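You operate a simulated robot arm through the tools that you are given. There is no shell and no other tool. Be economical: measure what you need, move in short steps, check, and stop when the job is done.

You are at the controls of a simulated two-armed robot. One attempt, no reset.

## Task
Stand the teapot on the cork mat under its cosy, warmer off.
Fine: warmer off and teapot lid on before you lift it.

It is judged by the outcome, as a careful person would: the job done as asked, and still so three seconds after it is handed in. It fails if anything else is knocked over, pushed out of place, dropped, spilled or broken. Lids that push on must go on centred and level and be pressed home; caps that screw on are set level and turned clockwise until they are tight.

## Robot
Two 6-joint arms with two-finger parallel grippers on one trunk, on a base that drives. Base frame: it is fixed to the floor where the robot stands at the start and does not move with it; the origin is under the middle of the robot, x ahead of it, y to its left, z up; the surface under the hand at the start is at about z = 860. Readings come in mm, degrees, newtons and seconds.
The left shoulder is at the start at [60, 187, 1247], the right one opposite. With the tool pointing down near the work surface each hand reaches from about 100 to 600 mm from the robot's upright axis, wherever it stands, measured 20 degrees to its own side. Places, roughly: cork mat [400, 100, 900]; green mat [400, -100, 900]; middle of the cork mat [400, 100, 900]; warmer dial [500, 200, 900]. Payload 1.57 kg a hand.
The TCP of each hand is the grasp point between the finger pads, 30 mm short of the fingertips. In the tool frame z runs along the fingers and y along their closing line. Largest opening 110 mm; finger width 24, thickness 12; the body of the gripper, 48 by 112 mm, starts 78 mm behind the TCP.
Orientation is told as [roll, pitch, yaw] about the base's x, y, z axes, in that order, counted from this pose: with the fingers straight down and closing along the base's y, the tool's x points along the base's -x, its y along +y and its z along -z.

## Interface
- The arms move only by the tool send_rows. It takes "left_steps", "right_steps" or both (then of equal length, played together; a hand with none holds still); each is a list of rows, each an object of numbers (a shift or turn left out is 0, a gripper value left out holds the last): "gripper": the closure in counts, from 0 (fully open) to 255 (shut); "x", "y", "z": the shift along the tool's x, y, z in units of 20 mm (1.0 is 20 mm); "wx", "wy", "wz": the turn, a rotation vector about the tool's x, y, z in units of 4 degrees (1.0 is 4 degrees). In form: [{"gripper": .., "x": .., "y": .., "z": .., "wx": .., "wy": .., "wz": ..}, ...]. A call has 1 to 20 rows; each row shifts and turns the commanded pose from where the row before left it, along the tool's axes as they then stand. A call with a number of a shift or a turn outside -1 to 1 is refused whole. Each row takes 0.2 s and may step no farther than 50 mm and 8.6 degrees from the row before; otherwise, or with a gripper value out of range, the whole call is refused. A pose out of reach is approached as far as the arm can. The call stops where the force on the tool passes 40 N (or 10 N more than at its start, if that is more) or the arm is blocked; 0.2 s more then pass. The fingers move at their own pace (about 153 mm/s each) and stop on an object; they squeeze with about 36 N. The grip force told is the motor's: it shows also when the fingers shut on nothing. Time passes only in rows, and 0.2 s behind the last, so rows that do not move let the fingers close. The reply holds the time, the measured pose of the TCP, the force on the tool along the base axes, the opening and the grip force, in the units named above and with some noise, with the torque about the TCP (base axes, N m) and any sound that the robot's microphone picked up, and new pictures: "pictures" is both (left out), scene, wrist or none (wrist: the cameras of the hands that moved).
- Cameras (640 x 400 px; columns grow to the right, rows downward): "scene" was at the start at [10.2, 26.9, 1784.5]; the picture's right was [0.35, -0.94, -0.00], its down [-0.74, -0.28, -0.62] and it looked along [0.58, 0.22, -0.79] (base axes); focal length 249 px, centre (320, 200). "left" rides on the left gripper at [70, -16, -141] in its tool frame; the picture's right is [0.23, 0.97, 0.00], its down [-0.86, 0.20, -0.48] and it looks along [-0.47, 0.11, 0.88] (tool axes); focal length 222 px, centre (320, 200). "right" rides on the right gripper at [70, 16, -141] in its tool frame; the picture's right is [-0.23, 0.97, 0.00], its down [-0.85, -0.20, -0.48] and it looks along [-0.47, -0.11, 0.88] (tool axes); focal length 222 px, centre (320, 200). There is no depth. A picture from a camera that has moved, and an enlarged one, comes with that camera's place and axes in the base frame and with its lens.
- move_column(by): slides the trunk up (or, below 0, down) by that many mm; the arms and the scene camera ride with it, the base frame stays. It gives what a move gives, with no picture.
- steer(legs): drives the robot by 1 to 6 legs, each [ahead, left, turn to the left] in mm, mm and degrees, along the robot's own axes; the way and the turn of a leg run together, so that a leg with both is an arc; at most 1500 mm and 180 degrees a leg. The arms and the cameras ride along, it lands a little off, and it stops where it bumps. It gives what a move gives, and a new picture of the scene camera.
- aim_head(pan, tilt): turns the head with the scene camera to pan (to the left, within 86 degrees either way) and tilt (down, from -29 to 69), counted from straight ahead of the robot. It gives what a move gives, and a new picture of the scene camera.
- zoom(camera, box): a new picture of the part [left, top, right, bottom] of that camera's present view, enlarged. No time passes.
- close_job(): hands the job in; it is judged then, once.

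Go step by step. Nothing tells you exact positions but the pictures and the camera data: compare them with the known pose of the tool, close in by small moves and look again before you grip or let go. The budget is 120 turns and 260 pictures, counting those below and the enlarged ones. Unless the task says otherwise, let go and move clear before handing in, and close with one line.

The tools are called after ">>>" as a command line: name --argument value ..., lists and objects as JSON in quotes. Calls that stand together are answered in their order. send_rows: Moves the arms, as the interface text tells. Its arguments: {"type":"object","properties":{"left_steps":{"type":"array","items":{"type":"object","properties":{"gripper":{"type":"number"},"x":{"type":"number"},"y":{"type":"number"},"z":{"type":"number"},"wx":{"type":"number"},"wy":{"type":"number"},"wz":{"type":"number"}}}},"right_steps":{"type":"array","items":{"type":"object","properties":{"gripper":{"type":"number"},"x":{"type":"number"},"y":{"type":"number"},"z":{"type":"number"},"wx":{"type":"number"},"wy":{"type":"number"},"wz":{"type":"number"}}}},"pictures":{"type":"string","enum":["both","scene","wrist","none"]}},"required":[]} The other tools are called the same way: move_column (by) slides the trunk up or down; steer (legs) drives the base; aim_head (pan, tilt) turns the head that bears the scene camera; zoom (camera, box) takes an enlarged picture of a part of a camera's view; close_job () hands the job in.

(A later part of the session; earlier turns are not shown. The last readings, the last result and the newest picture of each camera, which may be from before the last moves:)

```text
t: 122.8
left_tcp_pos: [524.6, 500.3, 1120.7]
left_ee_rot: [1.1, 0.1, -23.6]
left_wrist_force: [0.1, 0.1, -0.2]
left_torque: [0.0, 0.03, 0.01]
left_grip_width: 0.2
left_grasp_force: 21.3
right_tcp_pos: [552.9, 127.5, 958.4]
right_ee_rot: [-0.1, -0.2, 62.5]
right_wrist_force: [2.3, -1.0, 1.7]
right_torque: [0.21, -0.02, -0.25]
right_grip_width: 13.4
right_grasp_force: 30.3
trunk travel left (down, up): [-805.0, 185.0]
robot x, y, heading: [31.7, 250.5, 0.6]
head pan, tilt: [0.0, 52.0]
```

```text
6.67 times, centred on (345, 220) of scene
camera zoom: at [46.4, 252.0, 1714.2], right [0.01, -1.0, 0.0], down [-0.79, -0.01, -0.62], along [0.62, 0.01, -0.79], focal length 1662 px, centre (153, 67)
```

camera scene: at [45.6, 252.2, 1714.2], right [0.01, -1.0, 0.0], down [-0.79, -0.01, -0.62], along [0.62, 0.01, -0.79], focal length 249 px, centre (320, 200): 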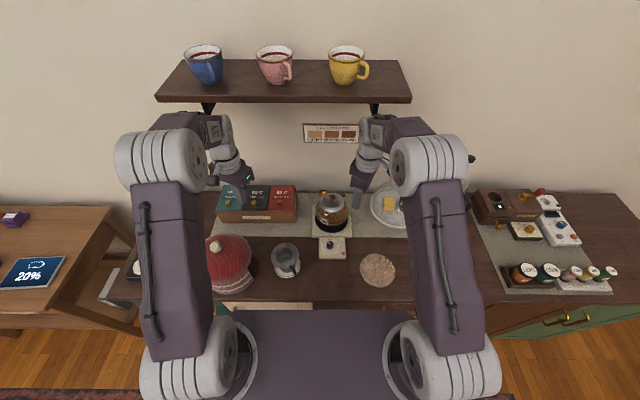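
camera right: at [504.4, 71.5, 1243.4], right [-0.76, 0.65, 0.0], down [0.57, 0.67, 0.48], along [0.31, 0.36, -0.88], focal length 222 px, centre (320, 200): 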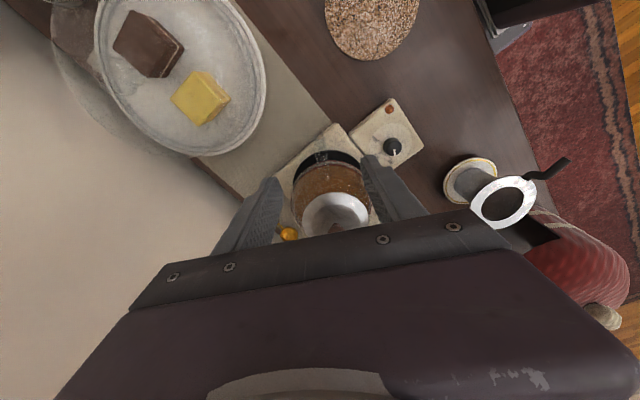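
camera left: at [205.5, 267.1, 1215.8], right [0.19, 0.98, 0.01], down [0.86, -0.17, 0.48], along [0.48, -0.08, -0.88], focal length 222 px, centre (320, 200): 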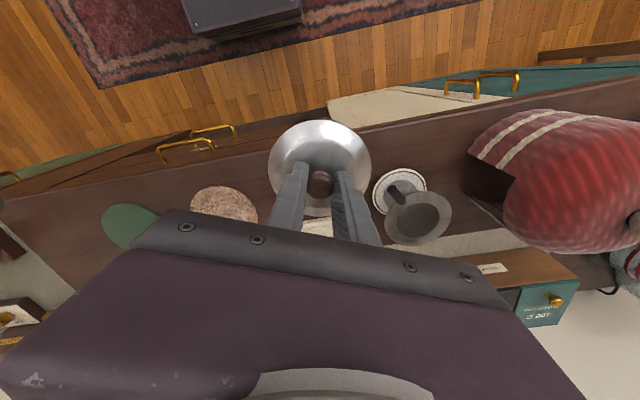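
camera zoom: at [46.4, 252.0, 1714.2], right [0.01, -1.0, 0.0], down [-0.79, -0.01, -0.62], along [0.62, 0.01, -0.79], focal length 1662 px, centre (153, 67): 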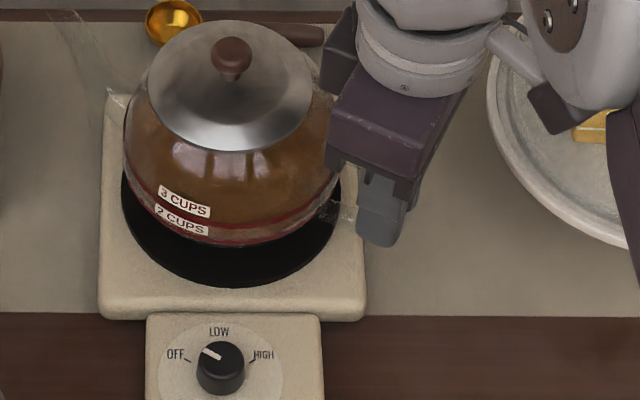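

The handle is held (13.4 mm). I test-lift 6 mm slowly and check for tilt.

>>> send_rows --right_steps '[{"z": -0.1}, {"z": -0.1}, {"z": -0.1}, {"z": -0.1}, {}]' --pictures "none"

>>> zoom --camera "scene" --box '[310, 190, 380, 250]'

>>> zoom --camera "left" --box '[0, 100, 260, 300]'

```text
t: 124.0
left_tcp_pos: [526.1, 500.8, 1119.9]
left_ee_rot: [1.2, 0.0, -23.6]
left_wrist_force: [0.0, 0.4, 0.9]
left_torque: [0.0, -0.02, -0.01]
left_grip_width: 0.0
left_grasp_force: 21.8
right_tcp_pos: [552.5, 128.0, 965.6]
right_ee_rot: [-0.1, 0.0, 62.6]
right_wrist_force: [-0.6, 0.1, -4.3]
right_torque: [-0.39, 0.24, 0.0]
right_grip_width: 13.6
right_grasp_force: 29.7
trunk travel left (down, up): [-805.0, 185.0]
robot x, y, heading: [30.7, 249.5, 0.5]
head pan, tilt: [0.0, 52.0]
```

```text
6.67 times, centred on (345, 220) of scene
camera zoom: at [47.0, 252.1, 1714.2], right [0.01, -1.0, 0.0], down [-0.79, -0.01, -0.62], along [0.62, 0.01, -0.79], focal length 1662 px, centre (153, 67)
```

zoom: 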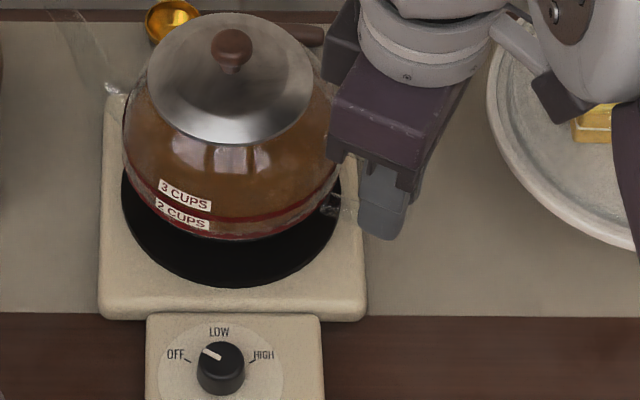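

```text
2.00 times, centred on (130, 200) of left
camera zoom: at [452.3, 510.7, 1262.1], right [0.18, 0.98, 0.02], down [0.86, -0.17, 0.48], along [0.48, -0.07, -0.88], focal length 444 px, centre (700, 200)
```

zoom: 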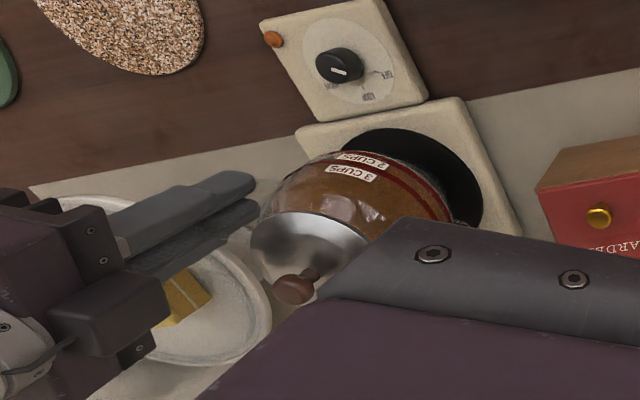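

>>> send_rows --right_steps '[{"z": -0.2}, {"z": -0.2}, {"z": -0.2}, {"z": -0.2}, {}]' --pictures "none"

>>> zoom --camera "scene" --box '[310, 190, 380, 250]'

>>> zoom --camera "left" --box '[60, 130, 260, 260]'

```text
t: 125.2
left_tcp_pos: [525.0, 501.6, 1120.0]
left_ee_rot: [1.2, 0.0, -23.6]
left_wrist_force: [0.2, -0.5, 0.3]
left_torque: [0.01, -0.01, 0.01]
left_grip_width: 0.0
left_grasp_force: 20.8
right_tcp_pos: [553.3, 126.9, 982.5]
right_ee_rot: [-0.1, -0.1, 62.6]
right_wrist_force: [-0.6, -0.1, -5.2]
right_torque: [-0.45, 0.23, 0.01]
right_grip_width: 13.4
right_grasp_force: 30.3
trunk travel left (down, up): [-805.0, 185.0]
robot x, y, heading: [31.3, 256.0, 0.7]
head pan, tilt: [0.0, 52.0]
```

```text
6.67 times, centred on (345, 220) of scene
camera zoom: at [47.0, 252.1, 1714.2], right [0.01, -1.0, 0.0], down [-0.79, -0.01, -0.62], along [0.62, 0.01, -0.79], focal length 1662 px, centre (153, 67)
```

zoom: 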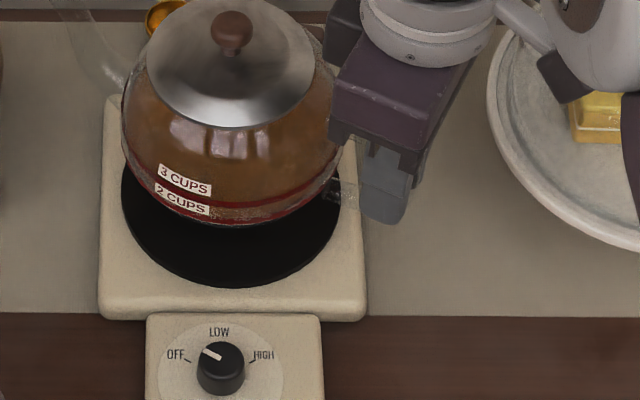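

```text
3.08 times, centred on (160, 195) of left
camera zoom: at [452.4, 510.7, 1262.1], right [0.18, 0.98, 0.02], down [0.86, -0.17, 0.48], along [0.48, -0.07, -0.88], focal length 684 px, centre (812, 215)
```

zoom: 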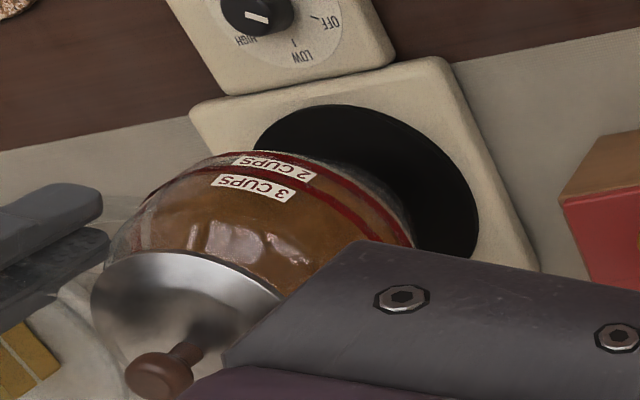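

The pot hangs level from its handle (about 5 N). I raise 20 mm more and carry it halfway toward the cork mat.

>>> send_rows --right_steps '[{"z": -0.3}, {"z": -0.4}, {"z": -0.3}, {"x": 0.2, "y": 0.09}, {"x": 0.4, "y": 0.18}, {"x": 0.59, "y": 0.268}, {"x": 0.59, "y": 0.268}, {"x": 0.59, "y": 0.268}, {"x": 0.59, "y": 0.268}, {"x": 0.59, "y": 0.268}, {"x": 0.59, "y": 0.268}, {"x": 0.59, "y": 0.268}, {"x": 0.59, "y": 0.268}, {"x": 0.4, "y": 0.18}, {"x": 0.2, "y": 0.09}, {}]' --pictures "scene"

>>> zoom --camera "scene" --box '[320, 190, 420, 290]'

```text
t: 128.6
left_tcp_pos: [524.5, 500.1, 1120.7]
left_ee_rot: [1.2, 0.0, -23.6]
left_wrist_force: [-0.1, 0.0, -0.2]
left_torque: [-0.01, 0.01, 0.01]
left_grip_width: 0.0
left_grasp_force: 20.9
right_tcp_pos: [450.0, 47.0, 1001.4]
right_ee_rot: [-0.1, -0.1, 62.6]
right_wrist_force: [0.4, -0.7, -4.6]
right_torque: [-0.41, 0.18, 0.01]
right_grip_width: 13.4
right_grasp_force: 29.9
trunk travel left (down, up): [-805.0, 185.0]
robot x, y, heading: [29.5, 251.2, 0.6]
head pan, tilt: [0.0, 52.0]
camera scene: at [46.9, 252.0, 1714.2], right [0.01, -1.0, 0.0], down [-0.79, -0.01, -0.62], along [0.62, 0.01, -0.79], focal length 249 px, centre (320, 200)
```

scene: 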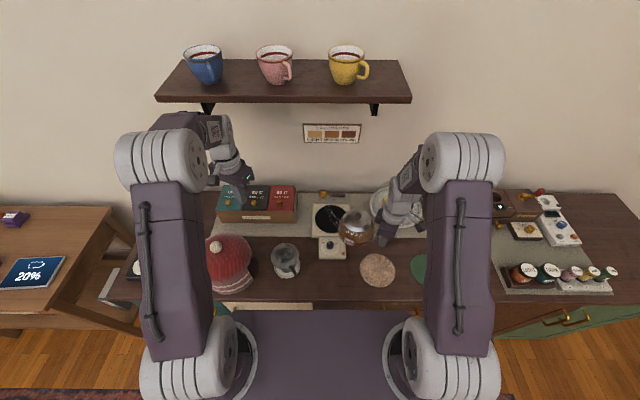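

```text
4.00 times, centred on (370, 240) of scene
camera zoom: at [46.9, 252.0, 1714.2], right [0.01, -1.0, 0.0], down [-0.79, -0.01, -0.62], along [0.62, 0.01, -0.79], focal length 997 px, centre (120, 40)
```

zoom: 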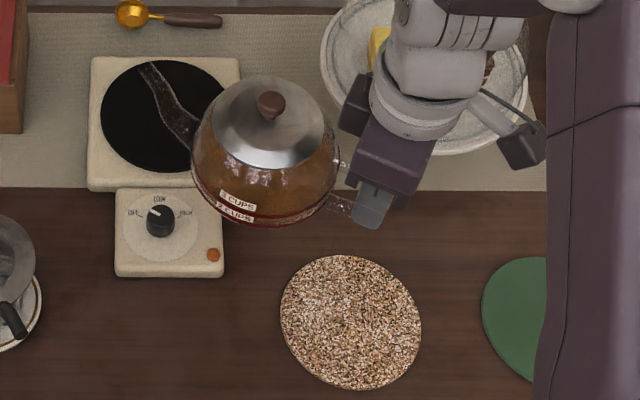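

>>> send_rows --right_steps '[{"x": 0.2, "y": 0.086}, {"x": 0.4, "y": 0.17}, {"x": 0.59, "y": 0.253}, {"x": 0.59, "y": 0.253}, {"x": 0.59, "y": 0.253}, {"x": 0.59, "y": 0.253}, {"x": 0.59, "y": 0.253}, {"x": 0.59, "y": 0.253}, {"x": 0.59, "y": 0.253}, {"x": 0.59, "y": 0.253}, {"x": 0.4, "y": 0.17}, {"x": 0.25, "y": 0.11}, {}]' --pictures "scene"

>>> zoom --camera "scene" --box '[330, 200, 430, 300]'

>>> zoom --camera "right" --box '[240, 110, 480, 260]'

```text
t: 131.4
left_tcp_pos: [524.6, 500.7, 1119.7]
left_ee_rot: [1.2, 0.1, -23.6]
left_wrist_force: [1.0, 0.2, -0.1]
left_torque: [-0.01, 0.02, 0.0]
left_grip_width: 0.2
left_grasp_force: 20.7
right_tcp_pos: [350.1, -37.0, 1003.3]
right_ee_rot: [-0.1, 0.0, 62.5]
right_wrist_force: [0.4, 1.0, -3.9]
right_torque: [-0.41, 0.21, 0.01]
right_grip_width: 13.1
right_grasp_force: 30.3
trunk travel left (down, up): [-805.0, 185.0]
robot x, y, heading: [32.8, 252.6, 0.8]
head pan, tilt: [0.0, 52.0]
camera scene: at [46.6, 251.9, 1714.2], right [0.01, -1.0, 0.0], down [-0.79, -0.01, -0.62], along [0.62, 0.01, -0.79], focal length 249 px, centre (320, 200)
```

scene: 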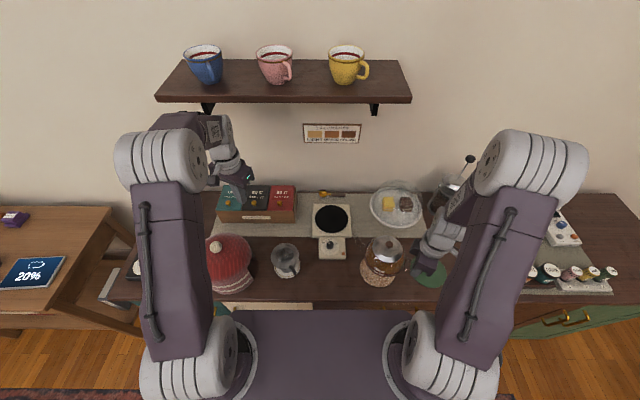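

```text
4.00 times, centred on (380, 250) of scene
camera zoom: at [46.6, 251.9, 1714.2], right [0.01, -1.0, 0.0], down [-0.79, -0.01, -0.62], along [0.62, 0.01, -0.79], focal length 997 px, centre (80, 0)
```

zoom: 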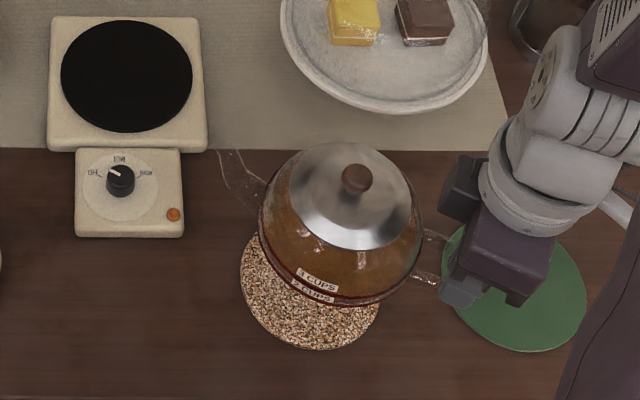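

```text
2.67 times, centred on (360, 185) of right
camera zoom: at [303.0, -90.0, 1144.2], right [-0.76, 0.65, 0.0], down [0.57, 0.67, 0.48], along [0.31, 0.36, -0.88], focal length 592 px, centre (213, 240)
```

zoom: 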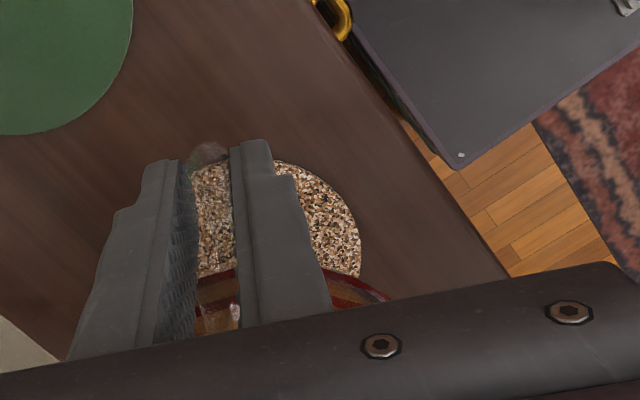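

The pot hangs above the mat, axis ≈ (393, 49) vs mat centre (395, 50). I lower it to just above and then in 1–2 mm steps.

>>> send_rows --right_steps '[{"z": 0.3}, {"z": 0.5}, {"z": 0.5}, {"z": 0.5}, {"z": 0.5}, {"z": 0.3}, {"z": 0.15}, {"z": 0.1}, {}]' --pictures "none"

>>> zoom --camera "scene" --box '[330, 200, 430, 300]'

```text
t: 133.4
left_tcp_pos: [525.7, 499.8, 1119.4]
left_ee_rot: [1.1, 0.0, -23.7]
left_wrist_force: [0.5, 0.5, 0.4]
left_torque: [-0.03, -0.01, 0.0]
left_grip_width: 0.0
left_grasp_force: 21.4
right_tcp_pos: [349.8, -35.8, 944.9]
right_ee_rot: [-0.1, -0.1, 62.7]
right_wrist_force: [-1.0, 0.5, -4.7]
right_torque: [-0.43, 0.22, 0.04]
right_grip_width: 13.6
right_grasp_force: 30.7
trunk travel left (down, up): [-805.0, 185.0]
robot x, y, heading: [33.5, 252.0, 0.6]
head pan, tilt: [0.0, 52.0]
```

```text
4.00 times, centred on (380, 250) of scene
camera zoom: at [46.6, 251.8, 1714.2], right [0.01, -1.0, 0.0], down [-0.79, -0.01, -0.62], along [0.62, 0.01, -0.79], focal length 997 px, centre (80, 0)
```

zoom: 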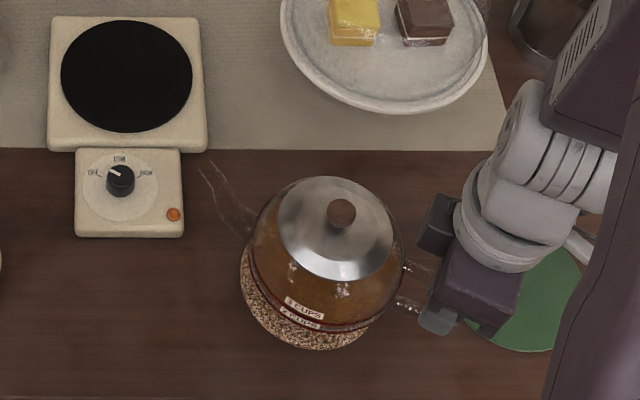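

>>> send_rows --right_steps '[{"z": 0.1}, {"z": 0.1}, {"z": 0.1}, {}]' --pictures "none"

```text
t: 134.4
left_tcp_pos: [526.3, 500.0, 1119.6]
left_ee_rot: [1.1, 0.0, -23.6]
left_wrist_force: [-0.1, 0.4, 0.4]
left_torque: [0.0, 0.01, 0.02]
left_grip_width: 0.1
left_grasp_force: 21.0
right_tcp_pos: [350.2, -34.7, 939.8]
right_ee_rot: [-0.1, 0.0, 62.6]
right_wrist_force: [-0.3, -0.2, -4.6]
right_torque: [-0.43, 0.24, 0.0]
right_grip_width: 13.1
right_grasp_force: 30.3
trunk travel left (down, up): [-805.0, 185.0]
robot x, y, heading: [33.5, 250.1, 0.5]
head pan, tilt: [0.0, 52.0]
```

>>> send_rows --right_steps '[{"z": 0.1}, {"z": 0.1}, {}]' --pictures "none"

```text
t: 135.2
left_tcp_pos: [525.3, 499.5, 1119.8]
left_ee_rot: [1.1, 0.0, -23.6]
left_wrist_force: [-0.6, 0.1, -0.8]
left_torque: [0.02, 0.01, 0.0]
left_grip_width: 0.0
left_grasp_force: 21.3
right_tcp_pos: [349.7, -36.6, 935.4]
right_ee_rot: [-0.1, 0.0, 62.6]
right_wrist_force: [0.9, -0.1, -0.3]
right_torque: [0.07, 0.04, 0.02]
right_grip_width: 13.4
right_grasp_force: 29.7
trunk travel left (down, up): [-805.0, 185.0]
robot x, y, heading: [33.2, 252.4, 0.6]
head pan, tilt: [0.0, 52.0]
```

The mat now carries the pot. I open the right hand slowly and inspect before rising.

>>> send_rows --right_steps '[{"gripper": 215}, {}, {"gripper": 180}, {}, {"gripper": 140}, {}]' --pictures "none"

>>> zoom --camera "scene" --box '[330, 200, 430, 300]'

>>> zoom --camera "right" --box '[240, 110, 480, 260]'

```text
t: 136.6
left_tcp_pos: [524.8, 500.1, 1119.5]
left_ee_rot: [1.1, -0.1, -23.6]
left_wrist_force: [0.4, -0.2, 0.2]
left_torque: [0.0, -0.01, -0.01]
left_grip_width: 0.2
left_grasp_force: 21.1
right_tcp_pos: [350.7, -35.5, 934.9]
right_ee_rot: [-0.1, -0.1, 62.6]
right_wrist_force: [1.1, 0.0, -0.5]
right_torque: [-0.01, 0.01, -0.01]
right_grip_width: 49.8
right_grasp_force: 0.1
trunk travel left (down, up): [-805.0, 185.0]
robot x, y, heading: [30.6, 251.3, 0.6]
head pan, tilt: [0.0, 52.0]
```

```text
4.00 times, centred on (380, 250) of scene
camera zoom: at [46.0, 252.1, 1714.2], right [0.01, -1.0, 0.0], down [-0.79, -0.01, -0.62], along [0.62, 0.01, -0.79], focal length 997 px, centre (80, 0)
```

zoom: 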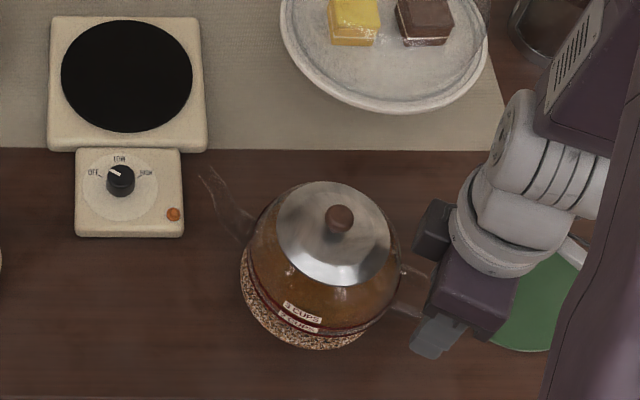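

```text
2.67 times, centred on (360, 185) of right
camera zoom: at [303.4, -90.2, 1077.2], right [-0.76, 0.65, 0.0], down [0.57, 0.67, 0.48], along [0.31, 0.36, -0.88], focal length 592 px, centre (213, 240)
```

zoom: 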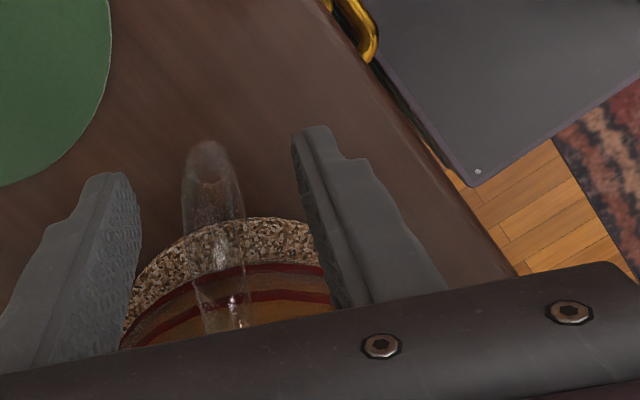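

Pot stands on the mat with its lid. I raise the right hand clear and take a look at the cosy.

>>> send_rows --right_steps '[{"z": -0.6}, {"z": -0.8}, {"z": -1}, {"z": -1}, {"z": -1}, {"z": -1}, {"z": -1}, {"z": -1}, {"z": -1}, {"z": -1}, {"x": 1}, {"x": 1}]' --left_steps '[{"z": -0.5}, {"x": 1}, {"x": 1}, {"x": 1}, {"x": 1}, {"x": 1, "y": 0.5}, {"x": 1, "y": 0.5}, {}, {}, {}, {}, {}]'

>>> zoom --camera "left" --box '[180, 40, 500, 240]'

>>> zoom --camera "scene" --box '[330, 200, 430, 300]'

```text
t: 139.2
left_tcp_pos: [420.7, 565.5, 1131.6]
left_ee_rot: [1.1, 0.0, -23.6]
left_wrist_force: [-1.7, -1.2, -0.6]
left_torque: [0.02, 0.01, 0.03]
left_grip_width: 0.0
left_grasp_force: 21.1
right_tcp_pos: [332.1, -73.0, 1122.1]
right_ee_rot: [-0.1, -0.1, 62.6]
right_wrist_force: [0.5, -0.9, 0.3]
right_torque: [-0.01, 0.02, 0.02]
right_grip_width: 49.6
right_grasp_force: 0.1
trunk travel left (down, up): [-805.0, 185.0]
robot x, y, heading: [30.3, 250.7, 0.6]
head pan, tilt: [0.0, 52.0]
camera scene: at [45.8, 251.1, 1714.2], right [0.01, -1.0, 0.0], down [-0.79, -0.01, -0.62], along [0.62, 0.01, -0.79], focal length 249 px, centre (320, 200)
camera right: at [284.5, -127.0, 1263.4], right [-0.76, 0.65, 0.0], down [0.57, 0.67, 0.48], along [0.31, 0.36, -0.88], focal length 222 px, centre (320, 200)
camera left: at [348.6, 575.4, 1273.5], right [0.18, 0.98, 0.02], down [0.86, -0.17, 0.48], along [0.48, -0.07, -0.88], focal length 222 px, centre (320, 200)
```

scene: 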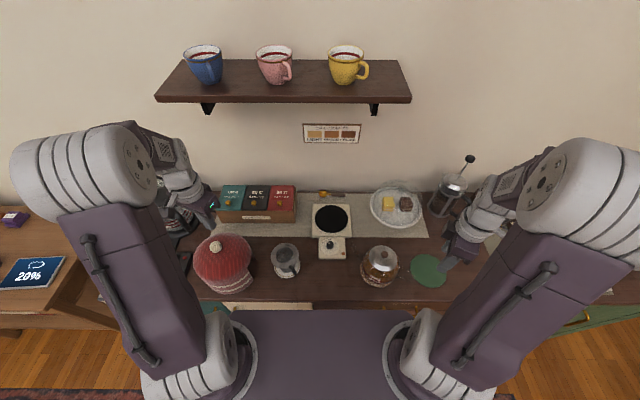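
right: 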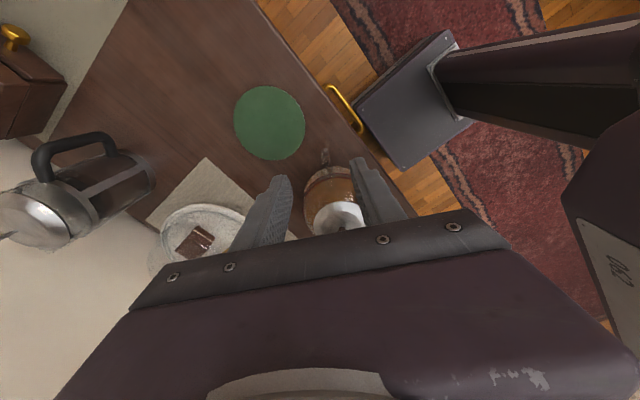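
left: 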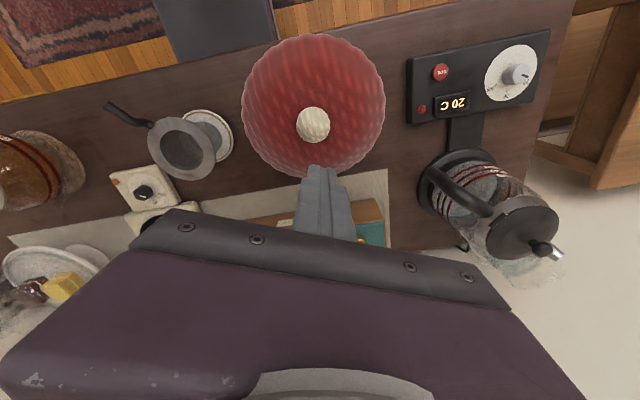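

```text
2.00 times, centred on (340, 140) of left
camera zoom: at [348.6, 575.4, 1273.5], right [0.18, 0.98, 0.02], down [0.86, -0.17, 0.48], along [0.48, -0.07, -0.88], focal length 444 px, centre (280, 320)
```

zoom: 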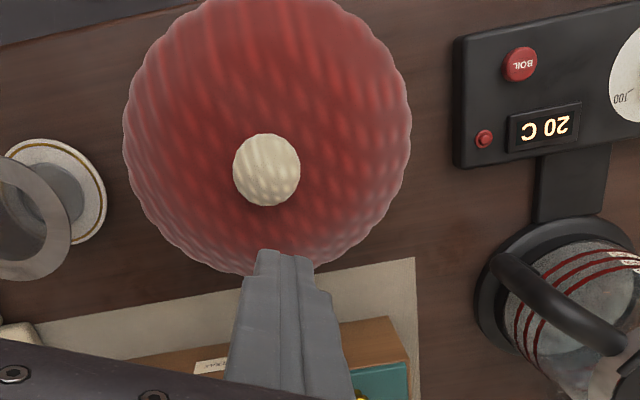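

```text
4.00 times, centred on (380, 250) of scene
camera zoom: at [45.8, 251.1, 1714.2], right [0.01, -1.0, 0.0], down [-0.79, -0.01, -0.62], along [0.62, 0.01, -0.79], focal length 997 px, centre (80, 0)
```

zoom: 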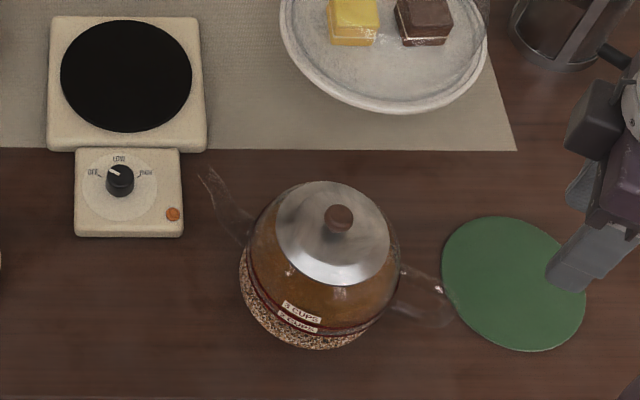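

The pot is well placed. The cosy's slot faces about −78° while the handle points −118°, so the cosy must be turned about −40°. I bring the left hand over the pompon, opened, at yaw +16.

>>> send_rows --left_steps '[{"gripper": 70, "x": 0.7, "y": -0.31, "wx": 0.25, "wy": -0.11}, {"x": 0.7, "y": -0.31}, {"wz": -1}, {"wz": -1}, {"wz": -1}, {"wz": -1}, {"wz": -1}, {"wz": -1}, {"wz": -1}, {"wz": -1}, {"wz": -1}, {"wz": -1}, {}]' --pictures "wrist"

>>> zoom --camera "left" --box '[200, 60, 440, 230]'

>>> zoom --camera "scene" --box '[170, 190, 320, 300]'

```text
t: 142.0
left_tcp_pos: [392.9, 568.0, 1130.4]
left_ee_rot: [-0.3, -0.5, 16.4]
left_wrist_force: [-0.7, 0.0, -0.4]
left_torque: [0.01, 0.01, 0.01]
left_grip_width: 79.9
left_grasp_force: 0.1
right_tcp_pos: [332.2, -72.0, 1123.5]
right_ee_rot: [-0.1, -0.1, 62.6]
right_wrist_force: [-0.2, 0.3, 0.7]
right_torque: [0.0, -0.02, -0.01]
right_grip_width: 49.6
right_grasp_force: 0.0
trunk travel left (down, up): [-805.0, 185.0]
robot x, y, heading: [30.6, 253.6, 0.5]
head pan, tilt: [0.0, 52.0]
camera left: at [327.5, 531.7, 1272.0], right [-0.49, 0.87, -0.01], down [0.76, 0.44, 0.48], along [0.42, 0.23, -0.88], focal length 222 px, centre (320, 200)
```

left: 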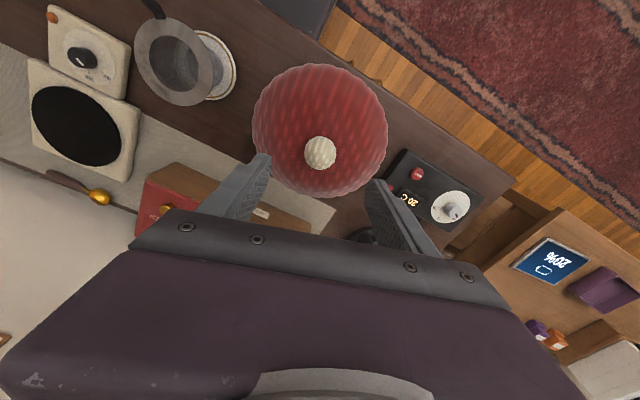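

```text
2.35 times, centred on (320, 145) of left
camera zoom: at [327.5, 531.7, 1272.0], right [-0.49, 0.87, -0.01], down [0.76, 0.44, 0.48], along [0.42, 0.23, -0.88], focal length 523 px, centre (320, 329)
```

zoom: 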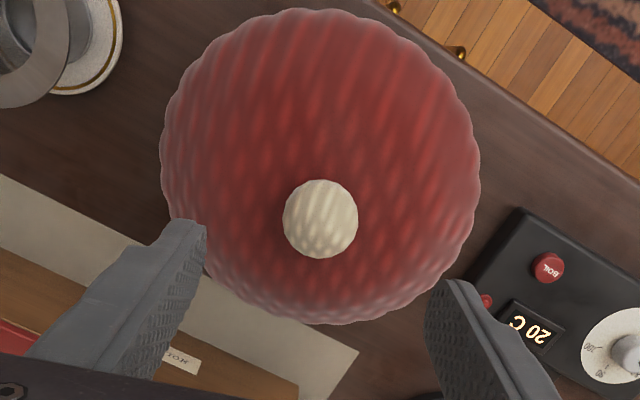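

```text
3.64 times, centred on (245, 245) of scene
camera zoom: at [45.9, 252.2, 1714.2], right [0.01, -1.0, 0.0], down [-0.79, -0.01, -0.62], along [0.62, 0.01, -0.79], focal length 906 px, centre (593, 36)
```

zoom: 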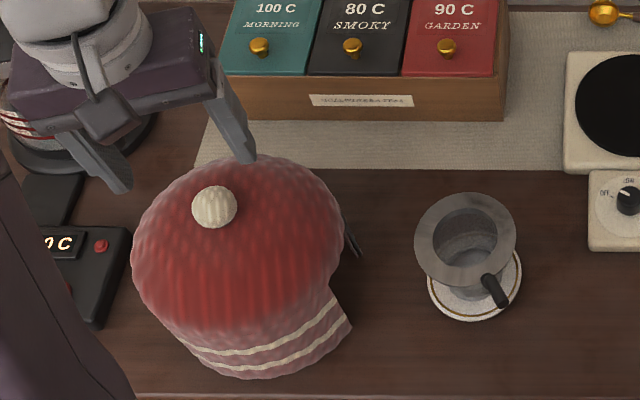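

>>> send_rows --left_steps '[{"x": 0.27, "y": -0.06, "gripper": 110}, {"z": 0.7}, {"z": 0.7}, {"z": 0.6}, {"z": 0.5}, {"z": 0.4}, {}]' --pictures "none"

>>> zoom --camera "left" --box '[200, 80, 440, 250]'

>>> zoom --camera "scene" --box '[190, 210, 270, 270]'

```text
t: 143.6
left_tcp_pos: [386.8, 561.6, 1073.2]
left_ee_rot: [-0.2, -0.5, 16.4]
left_wrist_force: [-1.1, -0.4, 0.1]
left_torque: [0.03, 0.0, 0.0]
left_grip_width: 62.7
left_grasp_force: 0.1
right_tcp_pos: [332.2, -71.6, 1122.0]
right_ee_rot: [-0.1, -0.1, 62.6]
right_wrist_force: [0.6, 0.1, -0.3]
right_torque: [-0.01, 0.01, 0.0]
right_grip_width: 49.8
right_grasp_force: 0.0
trunk travel left (down, up): [-805.0, 185.0]
robot x, y, heading: [29.8, 250.1, 0.1]
head pan, tilt: [0.0, 52.0]
```

```text
2.35 times, centred on (320, 165) of left
camera zoom: at [322.3, 527.2, 1214.8], right [-0.49, 0.87, -0.01], down [0.76, 0.43, 0.48], along [0.42, 0.23, -0.87], focal length 523 px, centre (320, 282)
```

zoom: 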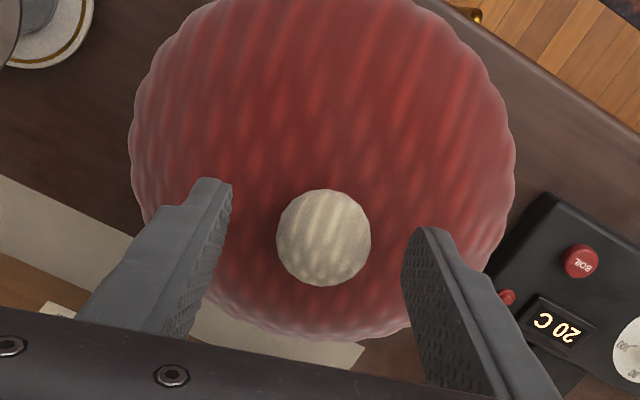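

```text
6.67 times, centred on (230, 240) of scene
camera zoom: at [45.7, 252.0, 1714.2], right [0.01, -1.0, 0.0], down [-0.79, -0.01, -0.62], along [0.62, 0.01, -0.79], focal length 1662 px, centre (920, -67)
```

zoom: 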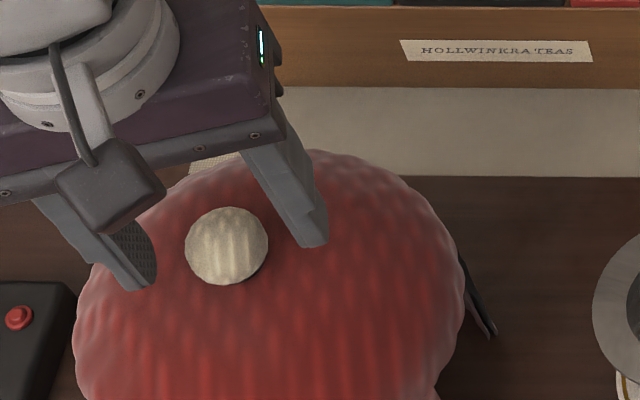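

>>> send_rows --left_steps '[{"z": 0.25}, {"z": 0.15}, {}, {"gripper": 160}, {"gripper": 190}, {}, {"gripper": 255}, {}, {}]' --pictures "none"

>>> zoom --camera "left" --box '[200, 80, 440, 250]'

>>> zoom --camera "scene" --box '[190, 210, 270, 270]'

```text
t: 145.6
left_tcp_pos: [387.6, 563.2, 1064.1]
left_ee_rot: [-0.4, -0.4, 16.4]
left_wrist_force: [-0.4, 0.2, -0.5]
left_torque: [-0.02, 0.01, 0.01]
left_grip_width: 32.0
left_grasp_force: 36.1
right_tcp_pos: [330.8, -71.2, 1122.9]
right_ee_rot: [0.0, 0.0, 62.6]
right_wrist_force: [0.6, 0.1, 0.2]
right_torque: [-0.01, -0.01, -0.01]
right_grip_width: 49.7
right_grasp_force: 0.0
trunk travel left (down, up): [-805.0, 185.0]
robot x, y, heading: [34.1, 249.1, 0.6]
head pan, tilt: [0.0, 52.0]
```

```text
2.35 times, centred on (320, 165) of left
camera zoom: at [322.7, 527.6, 1206.0], right [-0.49, 0.87, -0.01], down [0.76, 0.43, 0.48], along [0.42, 0.23, -0.88], focal length 523 px, centre (320, 282)
```

zoom: 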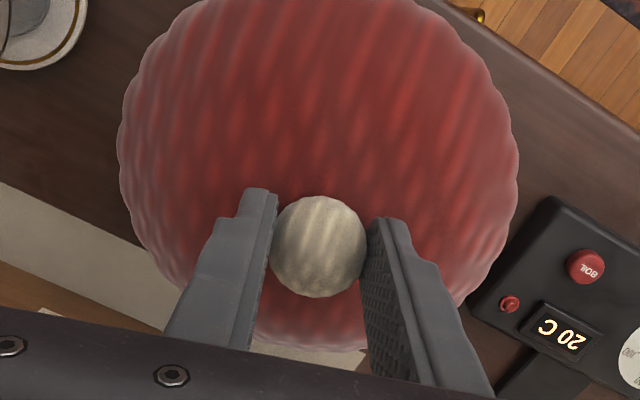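

```text
6.67 times, centred on (230, 240) of scene
camera zoom: at [46.1, 252.2, 1714.2], right [0.01, -1.0, 0.0], down [-0.79, -0.01, -0.62], along [0.62, 0.01, -0.79], focal length 1662 px, centre (920, -67)
```

zoom: 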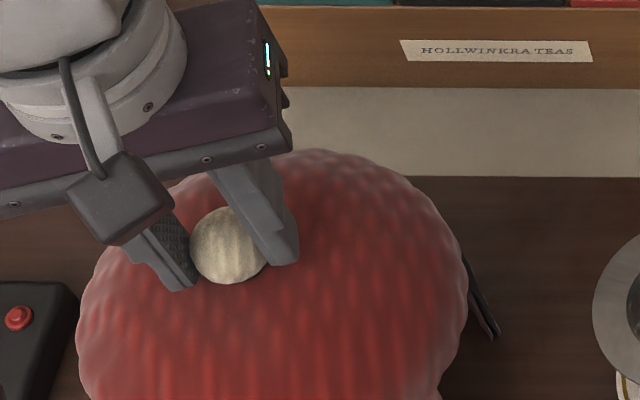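

Pompon gripped (32 mm). Lifting the cosy slowly.

>>> send_rows --left_steps '[{"z": -0.2}, {"z": -0.3}, {"z": -0.5}, {"z": -0.5}, {"z": -0.5}, {"z": -0.5}, {"z": -0.5}, {"z": -0.5}, {"z": -0.5}, {"z": -0.5}, {}]' --pictures "scene"

>>> zoom --camera "scene" --box '[160, 180, 300, 300]'

```text
t: 148.0
left_tcp_pos: [386.3, 565.6, 1155.2]
left_ee_rot: [-0.3, -0.3, 16.4]
left_wrist_force: [-0.5, 0.6, -1.8]
left_torque: [0.03, -0.01, 0.0]
left_grip_width: 31.6
left_grasp_force: 36.1
right_tcp_pos: [332.5, -70.9, 1121.5]
right_ee_rot: [0.0, -0.1, 62.6]
right_wrist_force: [0.3, 0.6, -0.8]
right_torque: [0.0, -0.01, 0.01]
right_grip_width: 49.4
right_grasp_force: 0.2
trunk travel left (down, up): [-805.0, 185.0]
robot x, y, heading: [26.6, 252.2, 0.7]
head pan, tilt: [0.0, 52.0]
camera scene: at [46.2, 252.3, 1714.2], right [0.01, -1.0, 0.0], down [-0.79, -0.01, -0.62], along [0.62, 0.01, -0.79], focal length 249 px, centre (320, 200)
```

scene: 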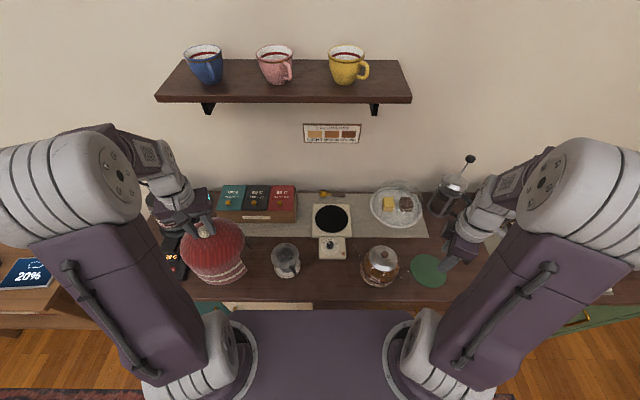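

```text
3.33 times, centred on (230, 240) of scene
camera zoom: at [46.2, 252.3, 1714.2], right [0.01, -1.0, 0.0], down [-0.79, -0.01, -0.62], along [0.62, 0.01, -0.79], focal length 831 px, centre (620, 67)
```

zoom: 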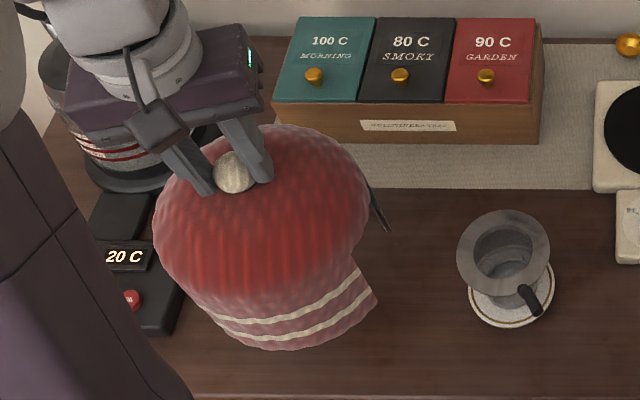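

The cosy is lifted level (about 2 N). I raise the trunk 115 mm, turn the cosy −40°, and drive right.

>>> move_column --by 120

>>> send_rows --left_steps '[{"wz": 1}, {"wz": 1}, {"wz": 1}, {"wz": 1}, {"wz": 1}, {"wz": 1}, {"wz": 1}, {"wz": 1}, {"wz": 1}, {"wz": 1}, {}]' --pictures "scene"

```text
t: 149.5
left_tcp_pos: [385.8, 564.6, 1274.3]
left_ee_rot: [-0.3, -0.4, 16.3]
left_wrist_force: [-0.5, -0.1, -0.3]
left_torque: [0.01, -0.01, -0.01]
left_grip_width: 31.2
left_grasp_force: 36.2
right_tcp_pos: [331.8, -71.6, 1242.3]
right_ee_rot: [-0.1, -0.2, 62.6]
right_wrist_force: [1.1, 0.4, -0.2]
right_torque: [-0.03, -0.02, -0.01]
right_grip_width: 49.7
right_grasp_force: 0.1
trunk travel left (down, up): [-925.0, 65.0]
robot x, y, heading: [30.0, 256.3, 0.5]
head pan, tilt: [0.0, 52.0]
```

```text
t: 151.9
left_tcp_pos: [386.0, 565.9, 1274.0]
left_ee_rot: [0.2, -0.5, -23.6]
left_wrist_force: [0.1, -0.4, -1.1]
left_torque: [0.01, 0.04, 0.01]
left_grip_width: 31.5
left_grasp_force: 36.1
right_tcp_pos: [332.0, -71.3, 1241.7]
right_ee_rot: [-0.1, 0.0, 62.5]
right_wrist_force: [-0.4, -0.2, -0.2]
right_torque: [-0.02, -0.02, -0.03]
right_grip_width: 49.6
right_grasp_force: 0.1
trunk travel left (down, up): [-925.0, 65.0]
robot x, y, heading: [32.1, 250.3, 0.5]
head pan, tilt: [0.0, 52.0]
camera scene: at [46.1, 252.3, 1834.2], right [0.01, -1.0, 0.0], down [-0.79, -0.01, -0.62], along [0.62, 0.01, -0.79], focal length 249 px, centre (320, 200)
```

scene: 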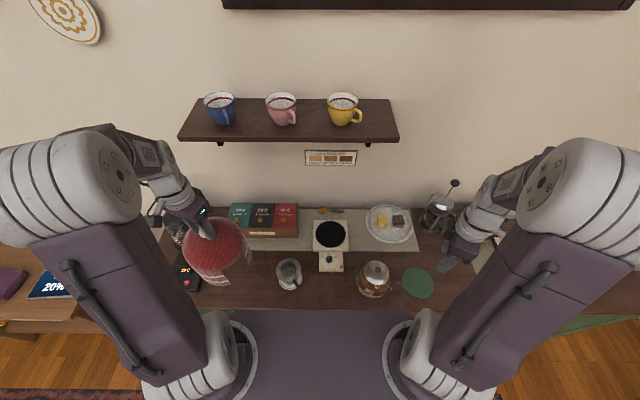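

>>> zoom --camera "scene" --box '[160, 190, 280, 300]'

>>> steer --legs '[[0, -385, 0]]'

>>> zoom --camera "scene" --box '[160, 190, 340, 320]'

```text
3.64 times, centred on (220, 245) of scene
camera zoom: at [46.1, 252.3, 1834.2], right [0.01, -1.0, 0.0], down [-0.79, -0.01, -0.62], along [0.62, 0.01, -0.79], focal length 906 px, centre (684, 36)
```

zoom: 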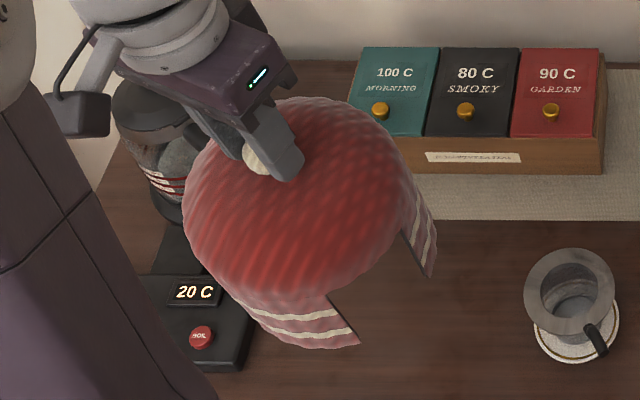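

```text
t: 154.3
left_tcp_pos: [389.3, 184.2, 1272.7]
left_ee_rot: [0.0, -0.5, -23.1]
left_wrist_force: [-0.3, 0.2, -1.6]
left_torque: [-0.05, -0.01, -0.03]
left_grip_width: 31.5
left_grasp_force: 36.0
right_tcp_pos: [340.0, -452.7, 1241.9]
right_ee_rot: [-0.2, -0.1, 63.0]
right_wrist_force: [0.3, 0.5, -0.8]
right_torque: [0.0, -0.02, 0.03]
right_grip_width: 49.6
right_grasp_force: 0.0
trunk travel left (down, up): [-925.0, 65.0]
robot x, y, heading: [35.1, -137.0, 1.1]
head pan, tilt: [0.0, 52.0]
camera scene: at [51.6, -130.7, 1834.2], right [0.02, -1.0, 0.0], down [-0.79, -0.02, -0.62], along [0.62, 0.01, -0.79], focal length 249 px, centre (320, 200)
```

scene: 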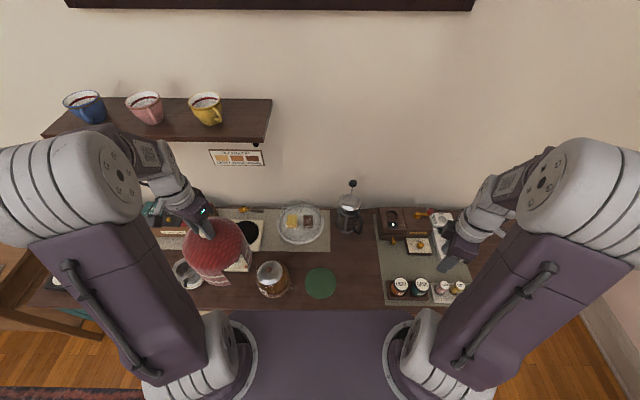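

```text
3.08 times, centred on (250, 255) of scene
camera zoom: at [51.6, -130.7, 1834.2], right [0.02, -1.0, 0.0], down [-0.79, -0.02, -0.62], along [0.62, 0.01, -0.79], focal length 767 px, centre (535, 31)
```

zoom: 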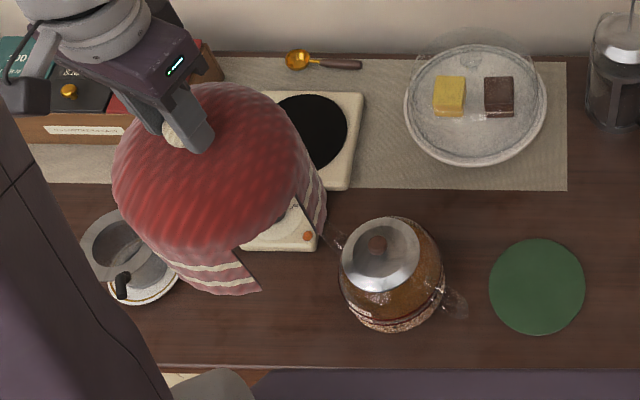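

The slot now faces about −127°, so I turn the cosy back +9° and carry it over the pot (axis ≈ (393, 51)); meanwhile the right hand turns to its side-view pose.

>>> send_rows --left_steps '[{"wz": -1}, {"wz": -1}, {"wz": -0.25}, {"x": -0.1, "y": -0.4}, {"x": -0.22, "y": -0.8}, {"x": -0.22, "y": -0.8}, {"x": -0.22, "y": -0.8}, {"x": -0.22, "y": -0.8}, {"x": -0.22, "y": -0.8}, {"x": -0.22, "y": -0.8}, {"x": -0.22, "y": -0.8}, {"x": -0.1, "y": -0.4}, {}, {}, {}, {}]' --right_steps '[{"wz": 1}, {"wz": 1}, {"wz": 1}, {"wz": 1}, {"wz": 1}, {"wz": 1}, {"wz": 1}, {"wz": 1}, {"wz": 1}, {"wz": 1}, {"wz": 1}, {"wz": 1}, {"wz": 1}, {"wz": 1}, {"wz": 1}, {"wz": 0.75}]' --pictures "none"

>>> send_rows --right_steps '[{"wx": -1, "y": 1, "x": 0.2}, {"y": 1}, {"y": 1}, {"y": 1}, {"y": 1}, {"y": 1}, {"wx": -1}, {"wx": -1}, {"wx": -1}, {"wx": -1}, {"wx": -1}, {"wx": -1}, {"wx": -1}, {"wx": -1}, {"wx": -1}, {"wx": -1}, {"wx": -1}, {"wx": -1}, {"wx": -1}, {"wx": -1}]'

>>> zoom --camera "scene" --box '[200, 190, 340, 320]'

```text
t: 157.7
left_tcp_pos: [392.5, 48.2, 1272.9]
left_ee_rot: [0.1, -0.6, -14.0]
left_wrist_force: [-0.4, 0.4, -0.7]
left_torque: [0.01, -0.03, 0.01]
left_grip_width: 31.5
left_grasp_force: 36.3
right_tcp_pos: [339.5, -456.7, 1241.4]
right_ee_rot: [0.1, -0.1, 0.0]
right_wrist_force: [0.1, 0.5, -0.8]
right_torque: [0.02, -0.03, -0.04]
right_grip_width: 49.3
right_grasp_force: 0.1
trunk travel left (down, up): [-925.0, 65.0]
robot x, y, heading: [37.9, -136.1, 1.2]
head pan, tilt: [0.0, 52.0]
```

```text
t: 161.9
left_tcp_pos: [391.0, 47.6, 1274.0]
left_ee_rot: [0.0, -0.5, -14.1]
left_wrist_force: [-0.5, 0.5, -1.9]
left_torque: [0.01, 0.0, 0.01]
left_grip_width: 31.6
left_grasp_force: 35.7
right_tcp_pos: [336.1, -336.6, 1248.3]
right_ee_rot: [60.1, -0.2, -0.1]
right_wrist_force: [0.3, 0.7, -0.6]
right_torque: [-0.01, 0.01, -0.01]
right_grip_width: 49.5
right_grasp_force: 0.1
trunk travel left (down, up): [-925.0, 65.0]
robot x, y, heading: [35.2, -132.7, 1.1]
head pan, tilt: [0.0, 52.0]
camera scene: at [52.0, -135.5, 1834.2], right [0.02, -1.0, 0.0], down [-0.79, -0.01, -0.62], along [0.62, 0.01, -0.79], focal length 249 px, centre (320, 200)
camera right: at [266.2, -451.1, 1334.0], right [0.23, 0.49, 0.84], down [0.86, -0.51, 0.07], along [0.47, 0.71, -0.53], focal length 222 px, centre (320, 200)
```

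scene: 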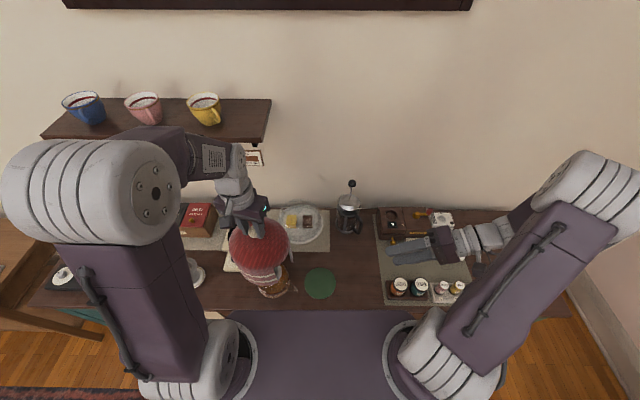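
right: 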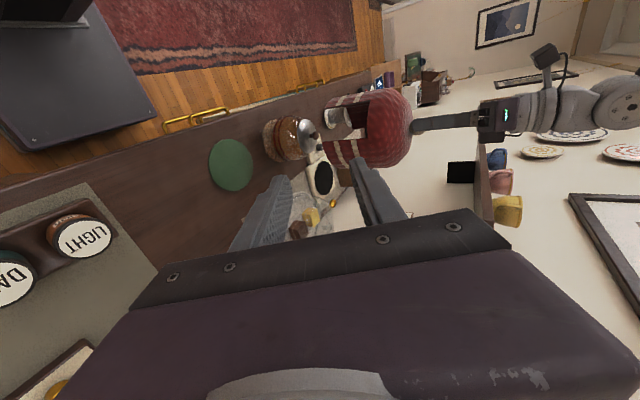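

```text
3.08 times, centred on (270, 255) of scene
camera zoom: at [52.0, -135.5, 1834.2], right [0.02, -1.0, 0.0], down [-0.79, -0.01, -0.62], along [0.62, 0.01, -0.79], focal length 767 px, centre (474, 31)
```

zoom: 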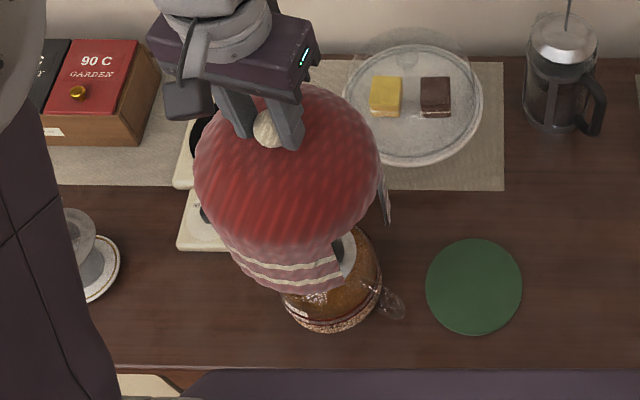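

>>> zoom --camera "right" --box '[240, 75, 440, 205]'

```text
3.08 times, centred on (340, 140) of right
camera zoom: at [266.2, -451.1, 1334.0], right [0.23, 0.49, 0.84], down [0.86, -0.51, 0.07], along [0.47, 0.71, -0.53], focal length 684 px, centre (258, 385)
```

zoom: 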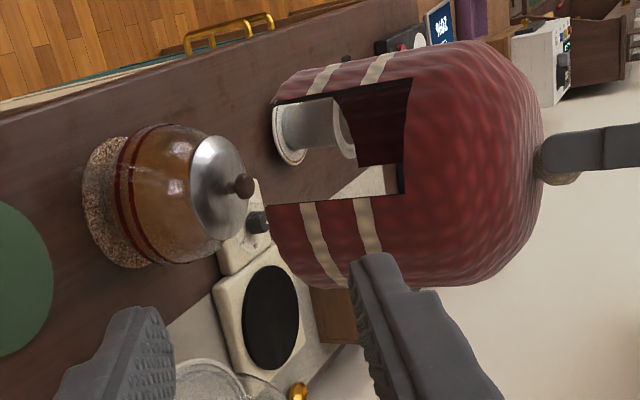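

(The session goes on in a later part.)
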